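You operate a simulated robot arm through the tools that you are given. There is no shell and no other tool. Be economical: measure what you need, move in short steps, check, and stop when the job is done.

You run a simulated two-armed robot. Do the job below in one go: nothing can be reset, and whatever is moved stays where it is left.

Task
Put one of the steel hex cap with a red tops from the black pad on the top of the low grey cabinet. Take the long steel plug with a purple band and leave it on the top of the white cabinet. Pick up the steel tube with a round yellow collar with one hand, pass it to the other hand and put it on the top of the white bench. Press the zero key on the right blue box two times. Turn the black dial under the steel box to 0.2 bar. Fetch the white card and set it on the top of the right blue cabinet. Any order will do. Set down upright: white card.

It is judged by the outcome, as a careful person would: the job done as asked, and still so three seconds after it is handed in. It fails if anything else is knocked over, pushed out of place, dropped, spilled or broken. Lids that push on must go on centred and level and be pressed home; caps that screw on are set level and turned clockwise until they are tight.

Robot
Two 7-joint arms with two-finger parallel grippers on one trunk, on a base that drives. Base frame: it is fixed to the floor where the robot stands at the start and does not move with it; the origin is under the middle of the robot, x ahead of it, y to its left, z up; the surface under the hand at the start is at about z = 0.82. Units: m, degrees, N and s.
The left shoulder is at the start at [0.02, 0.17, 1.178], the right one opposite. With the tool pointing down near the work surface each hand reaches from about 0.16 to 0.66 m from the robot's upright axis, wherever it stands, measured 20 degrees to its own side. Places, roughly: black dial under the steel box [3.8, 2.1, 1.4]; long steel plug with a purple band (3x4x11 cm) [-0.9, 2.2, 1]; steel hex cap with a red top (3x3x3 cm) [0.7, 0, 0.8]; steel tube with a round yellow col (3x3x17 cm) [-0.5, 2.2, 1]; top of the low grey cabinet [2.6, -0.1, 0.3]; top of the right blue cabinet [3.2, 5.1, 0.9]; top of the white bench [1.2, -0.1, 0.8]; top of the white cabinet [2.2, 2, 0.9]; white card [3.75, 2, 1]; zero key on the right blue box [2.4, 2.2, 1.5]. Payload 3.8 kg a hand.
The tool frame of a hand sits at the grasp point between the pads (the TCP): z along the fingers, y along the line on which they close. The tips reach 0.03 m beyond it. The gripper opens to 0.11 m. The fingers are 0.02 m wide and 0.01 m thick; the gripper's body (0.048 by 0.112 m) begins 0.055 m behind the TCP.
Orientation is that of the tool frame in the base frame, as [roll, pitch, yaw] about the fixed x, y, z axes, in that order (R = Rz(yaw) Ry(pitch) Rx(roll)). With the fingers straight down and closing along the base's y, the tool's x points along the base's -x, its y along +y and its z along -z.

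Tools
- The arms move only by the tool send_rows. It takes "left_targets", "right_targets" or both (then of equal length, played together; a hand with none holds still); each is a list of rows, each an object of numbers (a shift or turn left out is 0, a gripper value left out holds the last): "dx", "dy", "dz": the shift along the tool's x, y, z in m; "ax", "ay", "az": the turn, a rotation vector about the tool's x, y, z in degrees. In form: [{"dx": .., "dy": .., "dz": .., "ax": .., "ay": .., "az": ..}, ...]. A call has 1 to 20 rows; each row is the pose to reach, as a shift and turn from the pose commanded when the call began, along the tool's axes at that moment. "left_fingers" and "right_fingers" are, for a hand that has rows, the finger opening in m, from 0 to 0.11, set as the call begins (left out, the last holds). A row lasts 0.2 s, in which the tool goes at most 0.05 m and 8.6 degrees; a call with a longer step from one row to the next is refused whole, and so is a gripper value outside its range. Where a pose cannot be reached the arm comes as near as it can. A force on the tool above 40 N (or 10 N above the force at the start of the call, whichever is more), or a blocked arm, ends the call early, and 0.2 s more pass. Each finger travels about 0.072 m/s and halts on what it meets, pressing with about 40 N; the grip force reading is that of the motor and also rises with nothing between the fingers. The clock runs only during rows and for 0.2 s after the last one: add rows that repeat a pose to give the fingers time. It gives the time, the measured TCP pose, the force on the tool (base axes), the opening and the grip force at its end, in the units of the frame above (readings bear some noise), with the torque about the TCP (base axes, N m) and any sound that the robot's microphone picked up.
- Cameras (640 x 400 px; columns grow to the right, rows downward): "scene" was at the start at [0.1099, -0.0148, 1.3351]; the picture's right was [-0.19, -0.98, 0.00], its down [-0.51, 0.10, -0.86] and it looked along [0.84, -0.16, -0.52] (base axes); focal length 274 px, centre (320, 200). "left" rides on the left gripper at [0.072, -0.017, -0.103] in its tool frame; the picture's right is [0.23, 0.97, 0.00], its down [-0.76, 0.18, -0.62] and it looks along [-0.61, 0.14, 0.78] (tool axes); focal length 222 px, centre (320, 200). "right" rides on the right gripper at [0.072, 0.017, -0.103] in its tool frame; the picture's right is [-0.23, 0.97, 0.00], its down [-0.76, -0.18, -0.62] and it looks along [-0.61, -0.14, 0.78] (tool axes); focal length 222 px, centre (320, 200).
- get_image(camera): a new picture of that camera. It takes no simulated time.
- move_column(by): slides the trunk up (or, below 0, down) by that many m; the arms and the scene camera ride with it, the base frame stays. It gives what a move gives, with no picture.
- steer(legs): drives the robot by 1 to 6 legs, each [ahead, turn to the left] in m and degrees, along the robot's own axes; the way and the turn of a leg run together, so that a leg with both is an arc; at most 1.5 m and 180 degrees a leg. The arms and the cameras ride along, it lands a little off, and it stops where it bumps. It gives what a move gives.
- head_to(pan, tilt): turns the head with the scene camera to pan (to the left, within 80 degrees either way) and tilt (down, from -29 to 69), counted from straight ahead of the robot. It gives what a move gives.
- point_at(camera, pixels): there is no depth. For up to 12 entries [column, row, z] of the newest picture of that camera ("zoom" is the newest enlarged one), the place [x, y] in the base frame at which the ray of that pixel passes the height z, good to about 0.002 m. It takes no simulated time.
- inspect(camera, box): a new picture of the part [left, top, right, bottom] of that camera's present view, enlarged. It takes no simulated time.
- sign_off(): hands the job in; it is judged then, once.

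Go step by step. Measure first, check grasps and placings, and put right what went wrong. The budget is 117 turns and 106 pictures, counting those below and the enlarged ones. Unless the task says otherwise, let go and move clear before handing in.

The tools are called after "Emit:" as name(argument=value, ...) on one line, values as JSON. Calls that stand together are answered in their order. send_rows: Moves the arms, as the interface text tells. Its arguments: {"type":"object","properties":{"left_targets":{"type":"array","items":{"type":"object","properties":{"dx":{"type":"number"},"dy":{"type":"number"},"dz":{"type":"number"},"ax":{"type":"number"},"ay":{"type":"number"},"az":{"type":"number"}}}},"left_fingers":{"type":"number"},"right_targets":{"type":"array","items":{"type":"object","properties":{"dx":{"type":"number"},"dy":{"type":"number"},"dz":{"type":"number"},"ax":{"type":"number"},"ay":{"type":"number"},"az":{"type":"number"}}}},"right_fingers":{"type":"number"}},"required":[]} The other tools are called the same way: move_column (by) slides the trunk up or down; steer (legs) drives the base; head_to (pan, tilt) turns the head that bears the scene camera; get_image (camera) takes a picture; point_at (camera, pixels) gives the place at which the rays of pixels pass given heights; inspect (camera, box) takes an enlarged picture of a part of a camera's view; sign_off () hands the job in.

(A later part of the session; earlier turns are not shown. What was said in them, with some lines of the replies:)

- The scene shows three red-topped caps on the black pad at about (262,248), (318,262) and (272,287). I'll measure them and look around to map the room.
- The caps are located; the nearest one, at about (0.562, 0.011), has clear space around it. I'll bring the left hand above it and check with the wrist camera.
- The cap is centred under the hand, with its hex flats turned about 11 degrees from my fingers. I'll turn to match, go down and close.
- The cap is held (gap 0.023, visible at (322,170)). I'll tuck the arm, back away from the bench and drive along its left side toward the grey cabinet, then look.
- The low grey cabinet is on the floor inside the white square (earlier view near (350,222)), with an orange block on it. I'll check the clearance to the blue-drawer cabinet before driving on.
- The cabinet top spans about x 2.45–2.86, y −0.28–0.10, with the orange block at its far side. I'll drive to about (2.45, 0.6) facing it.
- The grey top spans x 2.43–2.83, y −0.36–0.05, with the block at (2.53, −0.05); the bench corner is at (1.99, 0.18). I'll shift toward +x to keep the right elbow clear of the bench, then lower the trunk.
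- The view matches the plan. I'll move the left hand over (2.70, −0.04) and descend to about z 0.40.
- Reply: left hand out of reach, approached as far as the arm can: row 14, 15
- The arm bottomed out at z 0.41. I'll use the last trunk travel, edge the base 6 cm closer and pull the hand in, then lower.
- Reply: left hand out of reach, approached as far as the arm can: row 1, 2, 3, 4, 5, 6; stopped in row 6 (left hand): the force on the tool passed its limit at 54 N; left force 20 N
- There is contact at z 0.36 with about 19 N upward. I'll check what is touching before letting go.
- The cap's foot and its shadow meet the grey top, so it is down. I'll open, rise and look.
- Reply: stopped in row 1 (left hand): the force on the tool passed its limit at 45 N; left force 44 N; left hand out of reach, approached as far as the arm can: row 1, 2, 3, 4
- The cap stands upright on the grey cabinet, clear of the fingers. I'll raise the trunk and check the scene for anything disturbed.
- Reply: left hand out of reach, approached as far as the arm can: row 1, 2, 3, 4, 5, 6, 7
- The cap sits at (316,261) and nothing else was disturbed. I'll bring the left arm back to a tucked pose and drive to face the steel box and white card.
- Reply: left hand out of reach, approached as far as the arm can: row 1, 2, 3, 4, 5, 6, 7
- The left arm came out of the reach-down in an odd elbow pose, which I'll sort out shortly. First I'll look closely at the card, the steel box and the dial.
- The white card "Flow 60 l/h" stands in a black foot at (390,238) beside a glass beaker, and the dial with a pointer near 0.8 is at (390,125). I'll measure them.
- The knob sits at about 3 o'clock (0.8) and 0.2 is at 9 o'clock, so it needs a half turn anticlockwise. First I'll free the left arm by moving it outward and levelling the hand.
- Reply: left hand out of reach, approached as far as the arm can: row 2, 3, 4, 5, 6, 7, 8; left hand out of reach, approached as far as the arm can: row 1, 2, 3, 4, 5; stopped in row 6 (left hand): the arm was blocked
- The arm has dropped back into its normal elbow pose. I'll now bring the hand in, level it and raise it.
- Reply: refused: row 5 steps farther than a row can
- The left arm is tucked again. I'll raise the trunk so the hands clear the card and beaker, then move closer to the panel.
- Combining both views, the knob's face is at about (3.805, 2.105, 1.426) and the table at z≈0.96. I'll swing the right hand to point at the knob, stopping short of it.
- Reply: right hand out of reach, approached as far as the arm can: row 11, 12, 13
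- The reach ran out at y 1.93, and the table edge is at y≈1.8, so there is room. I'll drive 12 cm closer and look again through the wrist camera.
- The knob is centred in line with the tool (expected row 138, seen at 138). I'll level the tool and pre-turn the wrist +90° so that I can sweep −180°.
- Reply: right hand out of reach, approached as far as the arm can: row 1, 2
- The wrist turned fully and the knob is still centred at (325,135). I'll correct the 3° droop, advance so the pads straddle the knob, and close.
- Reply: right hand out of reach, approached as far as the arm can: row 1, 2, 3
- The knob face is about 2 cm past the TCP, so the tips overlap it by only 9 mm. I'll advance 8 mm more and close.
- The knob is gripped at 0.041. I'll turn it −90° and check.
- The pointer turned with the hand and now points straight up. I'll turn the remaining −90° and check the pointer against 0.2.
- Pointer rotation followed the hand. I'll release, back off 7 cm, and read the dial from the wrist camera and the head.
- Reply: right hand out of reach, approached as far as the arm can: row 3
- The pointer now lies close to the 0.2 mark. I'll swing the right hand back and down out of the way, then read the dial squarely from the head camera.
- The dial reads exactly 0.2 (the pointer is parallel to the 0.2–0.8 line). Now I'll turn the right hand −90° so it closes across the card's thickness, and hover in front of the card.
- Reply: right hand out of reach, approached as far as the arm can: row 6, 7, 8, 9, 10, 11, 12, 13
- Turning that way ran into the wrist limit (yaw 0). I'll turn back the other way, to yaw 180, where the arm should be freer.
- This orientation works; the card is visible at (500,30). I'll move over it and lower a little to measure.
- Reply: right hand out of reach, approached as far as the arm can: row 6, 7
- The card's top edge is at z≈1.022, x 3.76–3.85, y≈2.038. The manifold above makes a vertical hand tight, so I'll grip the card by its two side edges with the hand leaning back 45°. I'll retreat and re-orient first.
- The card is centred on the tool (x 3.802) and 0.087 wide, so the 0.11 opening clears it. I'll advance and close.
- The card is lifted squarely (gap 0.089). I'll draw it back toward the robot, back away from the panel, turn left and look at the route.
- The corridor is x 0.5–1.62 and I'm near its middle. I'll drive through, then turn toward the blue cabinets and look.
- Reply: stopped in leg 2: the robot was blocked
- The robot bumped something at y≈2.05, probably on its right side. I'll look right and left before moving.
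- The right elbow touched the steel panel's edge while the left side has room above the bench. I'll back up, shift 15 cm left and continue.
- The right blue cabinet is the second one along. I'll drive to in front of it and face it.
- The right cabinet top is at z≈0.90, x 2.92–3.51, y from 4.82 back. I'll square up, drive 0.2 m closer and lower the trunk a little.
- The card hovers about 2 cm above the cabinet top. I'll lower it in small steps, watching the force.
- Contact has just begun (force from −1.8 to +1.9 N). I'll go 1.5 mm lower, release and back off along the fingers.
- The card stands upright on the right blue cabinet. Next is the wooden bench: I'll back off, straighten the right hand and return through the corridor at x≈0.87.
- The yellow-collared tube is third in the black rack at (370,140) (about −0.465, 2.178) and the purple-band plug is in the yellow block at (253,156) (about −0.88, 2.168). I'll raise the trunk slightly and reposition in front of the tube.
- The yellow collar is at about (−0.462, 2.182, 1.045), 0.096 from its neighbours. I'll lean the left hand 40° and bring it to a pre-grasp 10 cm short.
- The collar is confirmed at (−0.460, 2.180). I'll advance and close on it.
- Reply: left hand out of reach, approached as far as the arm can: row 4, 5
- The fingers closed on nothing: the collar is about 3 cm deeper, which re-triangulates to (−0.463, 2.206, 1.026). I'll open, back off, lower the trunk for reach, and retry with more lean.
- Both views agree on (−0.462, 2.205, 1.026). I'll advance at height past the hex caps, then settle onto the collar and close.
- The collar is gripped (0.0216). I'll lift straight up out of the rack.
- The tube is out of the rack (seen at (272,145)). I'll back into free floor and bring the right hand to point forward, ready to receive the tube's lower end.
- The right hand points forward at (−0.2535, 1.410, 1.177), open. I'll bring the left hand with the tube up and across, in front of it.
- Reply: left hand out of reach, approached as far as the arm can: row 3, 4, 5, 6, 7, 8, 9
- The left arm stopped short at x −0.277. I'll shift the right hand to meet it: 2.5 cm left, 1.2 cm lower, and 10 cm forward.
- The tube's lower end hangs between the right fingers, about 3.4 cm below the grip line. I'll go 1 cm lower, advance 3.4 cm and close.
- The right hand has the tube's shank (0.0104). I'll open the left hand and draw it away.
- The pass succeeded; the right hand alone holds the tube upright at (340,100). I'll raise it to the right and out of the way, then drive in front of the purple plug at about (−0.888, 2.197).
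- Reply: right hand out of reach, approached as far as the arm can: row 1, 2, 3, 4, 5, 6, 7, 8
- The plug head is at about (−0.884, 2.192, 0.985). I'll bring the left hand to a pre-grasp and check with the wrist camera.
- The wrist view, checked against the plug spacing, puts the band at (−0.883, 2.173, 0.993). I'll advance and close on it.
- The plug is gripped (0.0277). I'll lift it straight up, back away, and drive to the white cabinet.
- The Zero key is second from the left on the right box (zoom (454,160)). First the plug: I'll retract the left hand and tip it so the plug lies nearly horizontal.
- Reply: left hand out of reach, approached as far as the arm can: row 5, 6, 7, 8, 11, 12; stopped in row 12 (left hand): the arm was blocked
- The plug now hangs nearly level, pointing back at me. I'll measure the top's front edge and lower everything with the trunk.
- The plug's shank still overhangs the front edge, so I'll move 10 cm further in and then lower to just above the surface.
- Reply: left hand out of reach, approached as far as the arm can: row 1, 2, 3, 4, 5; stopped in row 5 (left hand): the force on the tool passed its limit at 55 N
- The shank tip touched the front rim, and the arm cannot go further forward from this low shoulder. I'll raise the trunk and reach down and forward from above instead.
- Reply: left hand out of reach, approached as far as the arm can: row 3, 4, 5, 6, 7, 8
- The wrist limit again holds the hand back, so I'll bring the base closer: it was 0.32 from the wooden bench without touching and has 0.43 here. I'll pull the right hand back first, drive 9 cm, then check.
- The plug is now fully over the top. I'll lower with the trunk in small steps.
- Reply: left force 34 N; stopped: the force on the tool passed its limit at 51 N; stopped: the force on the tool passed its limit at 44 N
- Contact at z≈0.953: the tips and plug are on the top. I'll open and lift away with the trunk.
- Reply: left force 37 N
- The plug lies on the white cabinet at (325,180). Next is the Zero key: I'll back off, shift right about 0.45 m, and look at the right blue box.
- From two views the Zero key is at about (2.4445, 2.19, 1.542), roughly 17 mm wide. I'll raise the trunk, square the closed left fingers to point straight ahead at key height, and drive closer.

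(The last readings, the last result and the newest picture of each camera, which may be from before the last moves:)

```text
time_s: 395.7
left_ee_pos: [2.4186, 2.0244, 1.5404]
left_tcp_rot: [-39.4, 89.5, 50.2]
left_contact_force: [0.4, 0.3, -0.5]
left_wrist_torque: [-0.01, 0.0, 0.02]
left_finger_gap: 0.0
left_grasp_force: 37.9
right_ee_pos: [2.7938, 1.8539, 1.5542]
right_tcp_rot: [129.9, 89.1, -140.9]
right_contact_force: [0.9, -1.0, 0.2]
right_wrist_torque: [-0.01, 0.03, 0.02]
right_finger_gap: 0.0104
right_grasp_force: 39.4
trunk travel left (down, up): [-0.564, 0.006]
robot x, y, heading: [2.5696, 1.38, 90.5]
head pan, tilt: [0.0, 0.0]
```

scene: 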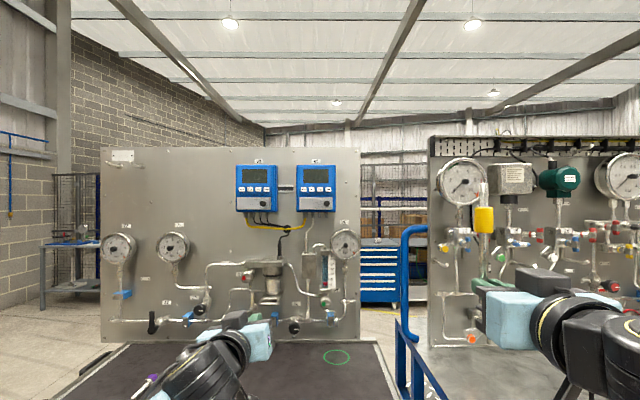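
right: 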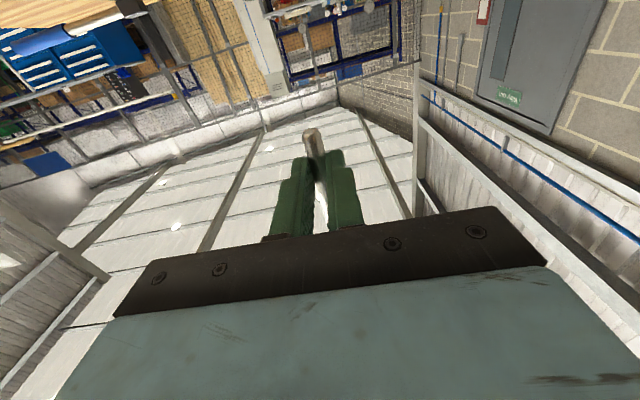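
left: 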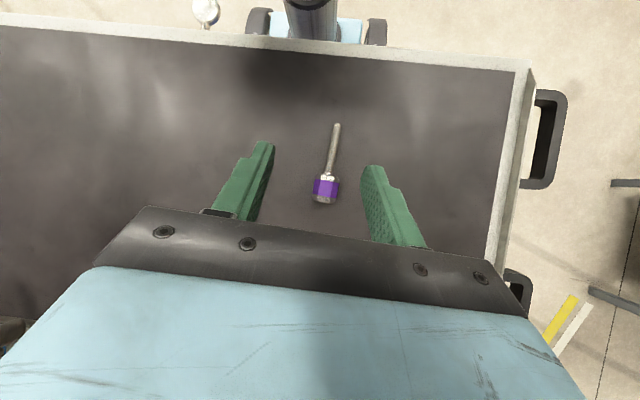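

Emit:
send_rows(left_targets=[{"dy": -0.013}, {"dy": -0.026}, {"dy": -0.026, "dz": 0.03}, {"dy": -0.026, "dz": 0.05}, {"dy": -0.026, "dz": 0.05}])

Emit:
get_image(camera="left")

```text
time_s: 396.9
left_ee_pos: [2.4431, 2.0753, 1.5407]
left_tcp_rot: [-37.9, 89.6, 51.9]
left_contact_force: [0.2, 0.1, -0.4]
left_wrist_torque: [0.02, 0.03, 0.01]
left_finger_gap: 0.0004
left_grasp_force: 37.8
right_ee_pos: [2.7936, 1.8531, 1.5539]
right_tcp_rot: [130.7, 89.2, -140.2]
right_contact_force: [0.2, 0.5, -0.4]
right_wrist_torque: [-0.01, -0.04, 0.02]
right_finger_gap: 0.0106
right_grasp_force: 40.3
trunk travel left (down, up): [-0.564, 0.006]
robot x, y, heading: [2.5689, 1.385, 90.6]
head pan, tilt: [0.0, 0.0]
```

```text
9 pictures are left
```

left: 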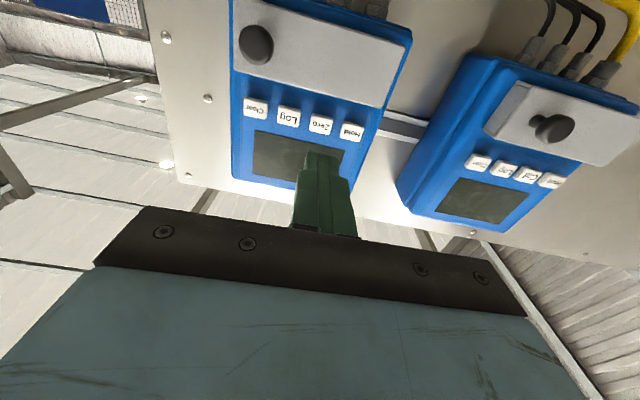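

The Zero key is at (320,125), right on the tool axis. I'll advance slowly until it clicks or force rises.

Emit:
send_rows(left_targets=[{"dz": 0.03}, {"dz": 0.055}, {"dz": 0.065}, {"dz": 0.07}, {"dz": 0.073}, {"dz": 0.076}, {"dz": 0.078}])

```text
time_s: 398.5
left_ee_pos: [2.4431, 2.1528, 1.5414]
left_tcp_rot: [-41.3, 89.6, 48.4]
left_contact_force: [-0.6, -1.3, -2.0]
left_wrist_torque: [-0.03, -0.02, 0.03]
left_finger_gap: 0.0
left_grasp_force: 37.9
right_ee_pos: [2.7933, 1.8537, 1.5543]
right_tcp_rot: [130.3, 89.2, -140.5]
right_contact_force: [0.2, -0.6, 0.0]
right_wrist_torque: [0.0, 0.0, -0.01]
right_finger_gap: 0.0103
right_grasp_force: 39.5
trunk travel left (down, up): [-0.564, 0.006]
robot x, y, heading: [2.5653, 1.3792, 90.5]
head pan, tilt: [0.0, 0.0]
```

Emit:
inspect(camera="left", box=[240, 80, 400, 200])

```text
3.33 times, centred on (320, 140) of left
```

zoom: 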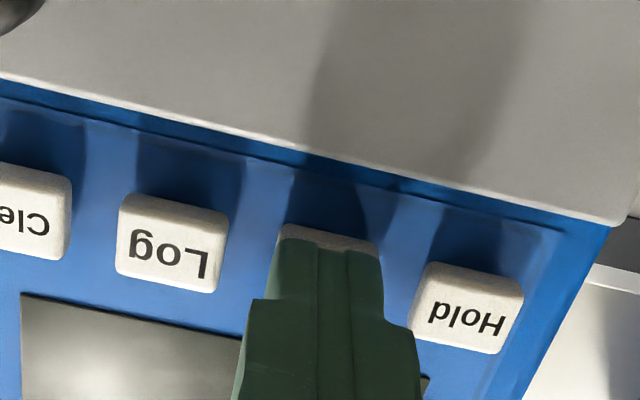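

The fingertips sit squarely on the Zero key between Log and Hold. I'll press further in 2 mm steps.

Emit:
send_rows(left_targets=[{"dz": 0.002}, {"dz": 0.004}, {"dz": 0.006}, {"dz": 0.008}])

```text
time_s: 399.5
left_ee_pos: [2.4445, 2.1561, 1.5425]
left_tcp_rot: [-50.0, 89.5, 39.7]
left_contact_force: [-1.6, -27.7, -12.7]
left_wrist_torque: [-0.4, 0.02, 0.11]
left_finger_gap: 0.0
left_grasp_force: 37.5
right_ee_pos: [2.7928, 1.8497, 1.5557]
right_tcp_rot: [119.6, 89.3, -151.2]
right_contact_force: [-0.3, -0.3, -0.9]
right_wrist_torque: [-0.01, -0.02, 0.0]
right_finger_gap: 0.0106
right_grasp_force: 40.1
trunk travel left (down, up): [-0.564, 0.006]
robot x, y, heading: [2.5688, 1.3843, 90.7]
head pan, tilt: [0.0, 0.0]
heard: click
```

Click heard: first press is done. I'll release fully and press once more the same way.

Emit:
send_rows(left_targets=[{"dz": -0.01}, {"dz": -0.02}, {"dz": -0.02}, {"dz": -0.02}])

Emit:
send_rows(left_targets=[{"dz": 0.008}, {"dz": 0.012}, {"dz": 0.014}, {"dz": 0.016}, {"dz": 0.018}, {"dz": 0.02}])

```text
time_s: 400.5
left_ee_pos: [2.4443, 2.1408, 1.5429]
left_tcp_rot: [-37.7, 89.5, 51.9]
left_contact_force: [0.2, 0.1, 0.1]
left_wrist_torque: [0.0, 0.0, 0.02]
left_finger_gap: 0.0002
left_grasp_force: 37.9
right_ee_pos: [2.7925, 1.8543, 1.5538]
right_tcp_rot: [130.1, 89.3, -140.6]
right_contact_force: [0.0, -0.9, -1.0]
right_wrist_torque: [-0.01, 0.0, 0.0]
right_finger_gap: 0.0107
right_grasp_force: 40.0
trunk travel left (down, up): [-0.564, 0.006]
robot x, y, heading: [2.5682, 1.3837, 90.4]
head pan, tilt: [0.0, 0.0]
```

```text
time_s: 401.9
left_ee_pos: [2.4457, 2.157, 1.5425]
left_tcp_rot: [-45.5, 89.7, 44.1]
left_contact_force: [1.1, -28.1, -11.8]
left_wrist_torque: [-0.42, 0.0, 0.05]
left_finger_gap: 0.0
left_grasp_force: 38.0
right_ee_pos: [2.7933, 1.8494, 1.5544]
right_tcp_rot: [118.4, 89.3, -152.3]
right_contact_force: [-1.4, 0.3, -1.3]
right_wrist_torque: [0.0, -0.01, -0.03]
right_finger_gap: 0.0107
right_grasp_force: 39.7
trunk travel left (down, up): [-0.564, 0.006]
robot x, y, heading: [2.5668, 1.3836, 90.4]
head pan, tilt: [0.0, 0.0]
heard: click
```

Second click: exactly two presses. Now I'll retract, back off and drive round to the open end of the white bench, to the robot's starting place.

Emit:
send_rows(left_targets=[{"dz": -0.04}, {"dz": -0.08}, {"dz": -0.12}, {"dz": -0.16}])

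Emit:
steer(legs=[[-0.47, 0], [0, 89.5], [1.5, 0], [1.4, 0], [0, 90], [0.9, 0]])

Emit:
steer(legs=[[0, 90]])

```text
time_s: 402.9
left_ee_pos: [2.4453, 1.9991, 1.542]
left_tcp_rot: [-38.5, 89.5, 51.1]
left_contact_force: [0.0, 0.2, 0.0]
left_wrist_torque: [0.01, 0.01, 0.0]
left_finger_gap: 0.0
left_grasp_force: 38.1
right_ee_pos: [2.7943, 1.853, 1.5545]
right_tcp_rot: [126.3, 89.1, -144.4]
right_contact_force: [1.1, -0.1, -0.6]
right_wrist_torque: [-0.04, 0.03, 0.02]
right_finger_gap: 0.0102
right_grasp_force: 40.0
trunk travel left (down, up): [-0.564, 0.006]
robot x, y, heading: [2.5678, 1.3829, 90.5]
head pan, tilt: [0.0, 0.0]
```

```text
time_s: 431.0
left_ee_pos: [-0.2473, -0.5316, 1.5419]
left_tcp_rot: [-39.9, 89.6, -133.8]
left_contact_force: [0.1, -0.8, -0.6]
left_wrist_torque: [-0.02, 0.02, 0.01]
left_finger_gap: 0.0
left_grasp_force: 37.6
right_ee_pos: [-0.5865, -0.3634, 1.5532]
right_tcp_rot: [130.3, 89.2, 36.0]
right_contact_force: [0.3, 1.0, -0.2]
right_wrist_torque: [0.05, 0.01, 0.01]
right_finger_gap: 0.0103
right_grasp_force: 39.8
trunk travel left (down, up): [-0.564, 0.006]
robot x, y, heading: [-0.3311, 0.0939, -93.0]
head pan, tilt: [0.0, 0.0]
```

```text
time_s: 435.2
left_ee_pos: [0.2923, 0.1704, 1.5414]
left_tcp_rot: [-40.9, 89.4, -45.4]
left_contact_force: [-0.2, 0.0, -0.3]
left_wrist_torque: [0.01, -0.02, 0.01]
left_finger_gap: 0.0002
left_grasp_force: 37.4
right_ee_pos: [0.1212, -0.165, 1.5547]
right_tcp_rot: [130.1, 89.2, 125.0]
right_contact_force: [0.5, 0.4, -0.6]
right_wrist_torque: [0.0, 0.0, -0.01]
right_finger_gap: 0.0105
right_grasp_force: 40.4
trunk travel left (down, up): [-0.564, 0.006]
robot x, y, heading: [-0.3299, 0.0944, -3.7]
head pan, tilt: [0.0, 0.0]
```

I'm back near the start pose. I'll lower the trunk, square up and turn the right hand downward so the tube lies level.

Emit:
move_column(by=-0.3)

Emit:
steer(legs=[[0, 3.7]])

Emit:
send_rows(right_targets=[{"ay": 8}, {"ay": 16}, {"ay": 24}, {"ay": 32}, {"ay": 40}, {"ay": 48}, {"ay": 56}, {"ay": 64}, {"ay": 72}, {"ay": 80}, {"ay": 88}, {"ay": 90}, {"ay": 90}])

Emit:
head_to(pan=-15, tilt=35)

Emit:
get_image(camera="scene")

```text
time_s: 438.2
left_ee_pos: [0.2935, 0.1705, 1.2414]
left_tcp_rot: [-40.2, 89.5, -44.8]
left_contact_force: [-0.9, 0.1, 0.1]
left_wrist_torque: [0.02, 0.02, 0.0]
left_finger_gap: 0.0
left_grasp_force: 38.0
right_ee_pos: [0.1212, -0.1654, 1.2544]
right_tcp_rot: [129.6, 89.3, 124.5]
right_contact_force: [1.0, 0.3, -0.3]
right_wrist_torque: [-0.02, -0.04, 0.02]
right_finger_gap: 0.0107
right_grasp_force: 39.8
trunk travel left (down, up): [-0.264, 0.306]
robot x, y, heading: [-0.3348, 0.0951, -3.8]
head pan, tilt: [0.0, 0.0]
```

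```text
time_s: 439.1
left_ee_pos: [0.2865, 0.2117, 1.2416]
left_tcp_rot: [-44.2, 89.5, -44.9]
left_contact_force: [0.5, 0.5, 0.7]
left_wrist_torque: [-0.01, -0.03, -0.03]
left_finger_gap: 0.0003
left_grasp_force: 37.7
right_ee_pos: [0.1373, -0.1339, 1.2543]
right_tcp_rot: [132.0, 89.2, 130.7]
right_contact_force: [-0.1, 0.6, -1.8]
right_wrist_torque: [-0.02, -0.01, 0.02]
right_finger_gap: 0.0104
right_grasp_force: 39.9
trunk travel left (down, up): [-0.264, 0.306]
robot x, y, heading: [-0.3335, 0.0906, 0.3]
head pan, tilt: [0.0, 0.0]
```

```text
time_s: 441.9
left_ee_pos: [0.287, 0.2108, 1.2421]
left_tcp_rot: [-40.9, 89.5, -41.7]
left_contact_force: [0.5, 0.0, 0.0]
left_wrist_torque: [-0.02, 0.01, 0.0]
left_finger_gap: 0.0
left_grasp_force: 37.8
right_ee_pos: [0.138, -0.1352, 1.2549]
right_tcp_rot: [179.5, -0.7, 178.8]
right_contact_force: [0.4, 0.3, -0.6]
right_wrist_torque: [-0.02, 0.06, -0.01]
right_finger_gap: 0.0102
right_grasp_force: 39.6
trunk travel left (down, up): [-0.264, 0.306]
robot x, y, heading: [-0.3313, 0.0925, 0.5]
head pan, tilt: [0.0, 0.0]
```

```text
time_s: 442.9
left_ee_pos: [0.2862, 0.2099, 1.2411]
left_tcp_rot: [-41.0, 89.6, -41.8]
left_contact_force: [0.2, 0.1, -0.3]
left_wrist_torque: [0.01, 0.01, -0.03]
left_finger_gap: 0.0
left_grasp_force: 37.1
right_ee_pos: [0.1375, -0.1351, 1.2545]
right_tcp_rot: [179.4, -0.4, 178.7]
right_contact_force: [-0.5, -0.6, -0.1]
right_wrist_torque: [0.02, 0.05, 0.02]
right_finger_gap: 0.0104
right_grasp_force: 39.7
trunk travel left (down, up): [-0.264, 0.306]
robot x, y, heading: [-0.3306, 0.0929, 0.2]
head pan, tilt: [-15.0, 35.0]
```

```text
7 pictures are left
```

scene: 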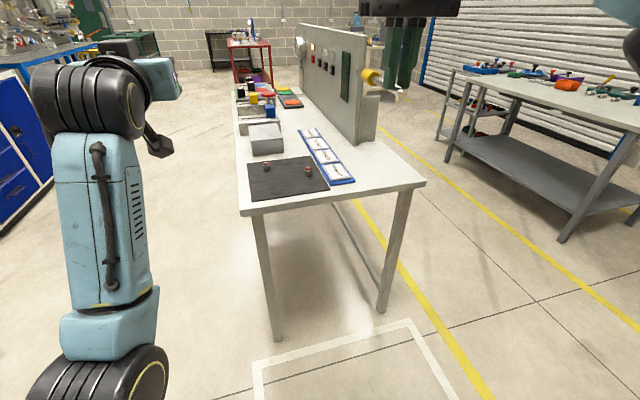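

Emit:
point_at(camera="scene", pixels=[[425, 182, 0.82], [355, 180, 0.82], [362, 142, 0.82], [378, 138, 0.82], [243, 213, 0.82]])

Emit:
inspect(camera="right", box=[220, 60, 440, 260])

```text
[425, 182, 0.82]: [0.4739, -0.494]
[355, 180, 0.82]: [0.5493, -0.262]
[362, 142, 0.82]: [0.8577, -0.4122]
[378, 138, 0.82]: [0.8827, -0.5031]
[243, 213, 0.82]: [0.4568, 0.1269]
```

```text
2.00 times, centred on (330, 160) of right
```

zoom: 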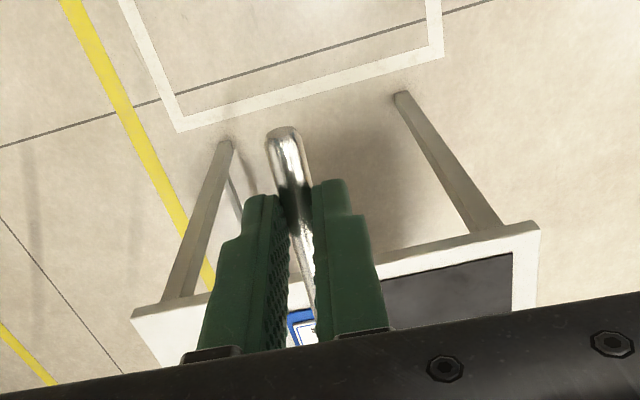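

The free patch near (0.58, −0.37) lies between the cards (y −0.26) and the bench edge (y −0.49), ahead of the panel (x 0.86). I'll drive to (0, −0.1) facing it.

Emit:
steer(legs=[[0, -30], [0.38, 0], [0, 30]])

```text
time_s: 448.2
left_ee_pos: [0.6139, 0.0278, 1.242]
left_tcp_rot: [-43.1, 89.5, -43.4]
left_contact_force: [-0.6, 0.0, 0.3]
left_wrist_torque: [0.01, 0.02, -0.01]
left_finger_gap: 0.0001
left_grasp_force: 37.4
right_ee_pos: [0.4685, -0.319, 1.255]
right_tcp_rot: [179.5, -0.5, 179.3]
right_contact_force: [-0.2, 0.1, -0.6]
right_wrist_torque: [0.01, 0.04, 0.01]
right_finger_gap: 0.0108
right_grasp_force: 39.0
trunk travel left (down, up): [-0.264, 0.306]
robot x, y, heading: [-0.006, -0.0942, 0.4]
head pan, tilt: [-15.0, 35.0]
```

Emit:
send_rows(right_targets=[{"dx": -0.03, "dy": -0.015, "dz": 0.02}, {"dx": -0.06, "dy": -0.03, "dz": 0.045}, {"dx": -0.09, "dy": -0.045, "dz": 0.075}, {"dx": -0.1065, "dy": -0.051, "dz": 0.115}, {"dx": -0.1065, "dy": -0.051, "dz": 0.16}, {"dx": -0.1065, "dy": -0.051, "dz": 0.205}, {"dx": -0.1065, "dy": -0.051, "dz": 0.25}, {"dx": -0.1065, "dy": -0.051, "dz": 0.295}, {"dx": -0.1065, "dy": -0.051, "dz": 0.34}, {"dx": -0.1065, "dy": -0.051, "dz": 0.355}, {"dx": -0.1065, "dy": -0.051, "dz": 0.355}])

Emit:
get_image(camera="scene")

```text
time_s: 450.6
left_ee_pos: [0.6133, 0.0288, 1.2424]
left_tcp_rot: [-41.1, 89.5, -41.3]
left_contact_force: [-0.6, -0.1, 0.2]
left_wrist_torque: [-0.03, -0.03, 0.02]
left_finger_gap: 0.0002
left_grasp_force: 37.9
right_ee_pos: [0.57, -0.3696, 0.8977]
right_tcp_rot: [179.4, -0.5, 179.4]
right_contact_force: [0.0, 0.2, -1.5]
right_wrist_torque: [-0.01, 0.02, 0.02]
right_finger_gap: 0.0105
right_grasp_force: 39.9
trunk travel left (down, up): [-0.264, 0.306]
robot x, y, heading: [-0.0085, -0.0945, 0.9]
head pan, tilt: [-15.0, 35.0]
```

```text
5 pictures are left
```

scene: 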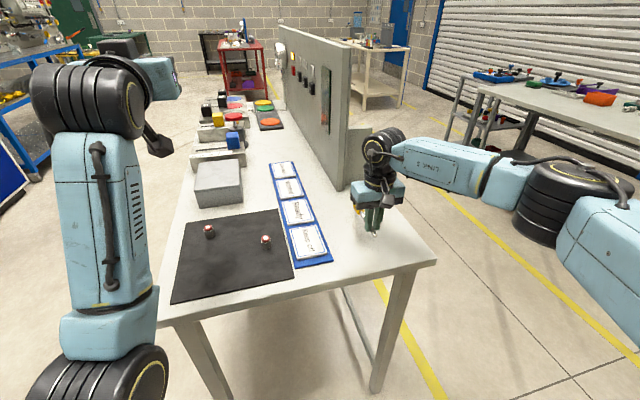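

The hand is over the clear patch. I'll descend to contact in small steps.

Emit:
send_rows(right_targets=[{"dz": 0.02}, {"dz": 0.035}, {"dz": 0.039}, {"dz": 0.042}, {"dz": 0.045}])

```text
time_s: 451.9
left_ee_pos: [0.6131, 0.0299, 1.2419]
left_tcp_rot: [-37.9, 89.5, -38.1]
left_contact_force: [0.4, -1.3, 0.3]
left_wrist_torque: [-0.03, 0.04, 0.01]
left_finger_gap: 0.0
left_grasp_force: 37.6
right_ee_pos: [0.5716, -0.3668, 0.8539]
right_tcp_rot: [179.4, -0.5, 179.3]
right_contact_force: [-0.4, -1.6, 14.6]
right_wrist_torque: [-0.06, -0.81, -0.07]
right_finger_gap: 0.0105
right_grasp_force: 40.4
trunk travel left (down, up): [-0.264, 0.306]
robot x, y, heading: [-0.0044, -0.0942, 0.7]
head pan, tilt: [-15.0, 35.0]
```

The collar end is resting on the bench (14.6 N). I'll open and rise.

Emit:
send_rows(right_targets=[{}, {}, {}], right_fingers=0.04)

Emit:
send_rows(right_targets=[{"dz": -0.03}, {"dz": -0.07}, {"dz": -0.12}, {"dz": -0.17}, {"dz": -0.22}, {"dz": -0.22}])

Emit:
get_image(camera="right")

```text
time_s: 452.6
left_ee_pos: [0.6135, 0.0286, 1.2417]
left_tcp_rot: [-40.6, 89.5, -40.9]
left_contact_force: [-0.3, 0.1, 0.6]
left_wrist_torque: [0.02, 0.0, 0.01]
left_finger_gap: 0.0
left_grasp_force: 38.0
right_ee_pos: [0.5695, -0.366, 0.8521]
right_tcp_rot: [179.5, -0.6, 179.3]
right_contact_force: [0.2, 0.2, 0.1]
right_wrist_torque: [-0.01, 0.0, 0.01]
right_finger_gap: 0.04
right_grasp_force: 0.1
trunk travel left (down, up): [-0.264, 0.306]
robot x, y, heading: [-0.0074, -0.0921, 0.8]
head pan, tilt: [-15.0, 35.0]
```

```text
time_s: 454.1
left_ee_pos: [0.6149, 0.0292, 1.2411]
left_tcp_rot: [-40.9, 89.5, -41.0]
left_contact_force: [-0.2, 0.2, 0.2]
left_wrist_torque: [0.0, -0.04, 0.02]
left_finger_gap: 0.0002
left_grasp_force: 38.2
right_ee_pos: [0.5725, -0.3685, 1.0773]
right_tcp_rot: [179.4, -0.5, 179.3]
right_contact_force: [-0.7, -0.2, 0.3]
right_wrist_torque: [0.02, -0.01, -0.01]
right_finger_gap: 0.0399
right_grasp_force: 0.0
trunk travel left (down, up): [-0.264, 0.306]
robot x, y, heading: [-0.0044, -0.0981, 0.6]
head pan, tilt: [-15.0, 35.0]
```

```text
4 pictures are left
```

right: 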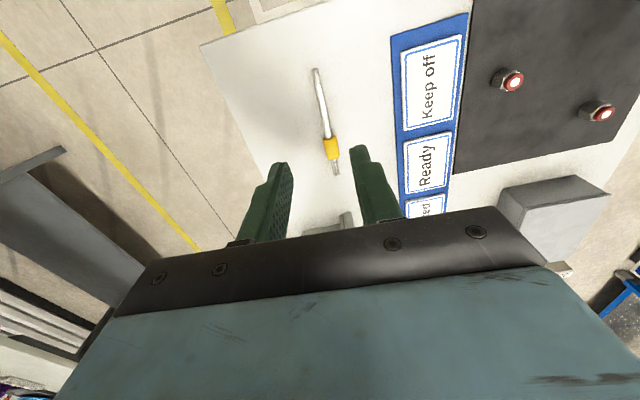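

The tube lies on the white bench at (328,130). I'll back off a little and look once more to be sure it stays put.

Emit:
steer(legs=[[-0.3, 0]])

Emit:
get_image(camera="scene")

```text
time_s: 456.1
left_ee_pos: [0.3176, 0.0255, 1.2419]
left_tcp_rot: [-38.7, 89.6, -38.9]
left_contact_force: [0.1, 0.9, 0.1]
left_wrist_torque: [0.01, 0.01, -0.01]
left_finger_gap: 0.0002
left_grasp_force: 37.7
right_ee_pos: [0.2774, -0.3712, 1.0761]
right_tcp_rot: [179.3, -0.4, 179.2]
right_contact_force: [-0.5, -0.5, -0.7]
right_wrist_torque: [-0.03, 0.01, 0.04]
right_finger_gap: 0.04
right_grasp_force: 0.0
trunk travel left (down, up): [-0.264, 0.306]
robot x, y, heading: [-0.2984, -0.0991, 0.6]
head pan, tilt: [-15.0, 35.0]
```

```text
3 pictures are left
```

scene: 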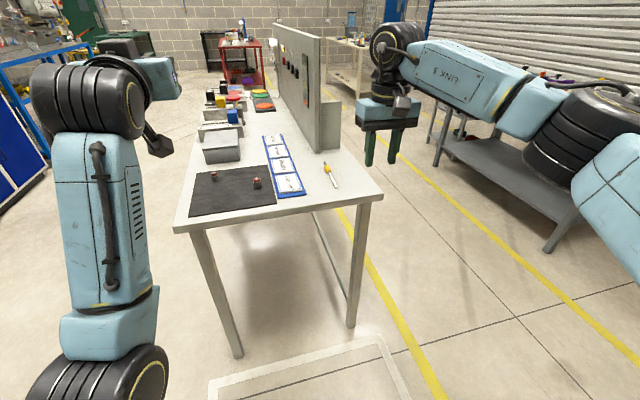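

The tube is at rest on the bench at (328,172), and the hands are empty and clear. All six jobs are done, so I'm handing in.

Emit:
sign_off()

```text
The job is handed in.
```

All six jobs are done and the work has been handed in:
- **Hex cap:** it stands on the low grey cabinet.
- **Steel plug:** it lies on the white cabinet.
- **Steel tube:** it was passed from the left hand to the right and lies on the white bench.
- **Zero key:** it was pressed twice, with a click heard each time.
- **Black dial:** it is set at 0.2 bar.
- **White card:** it stands upright on the right blue cabinet.

While driving, the right elbow bumped the edge of the steel panel once. The pictures showed nothing moved.
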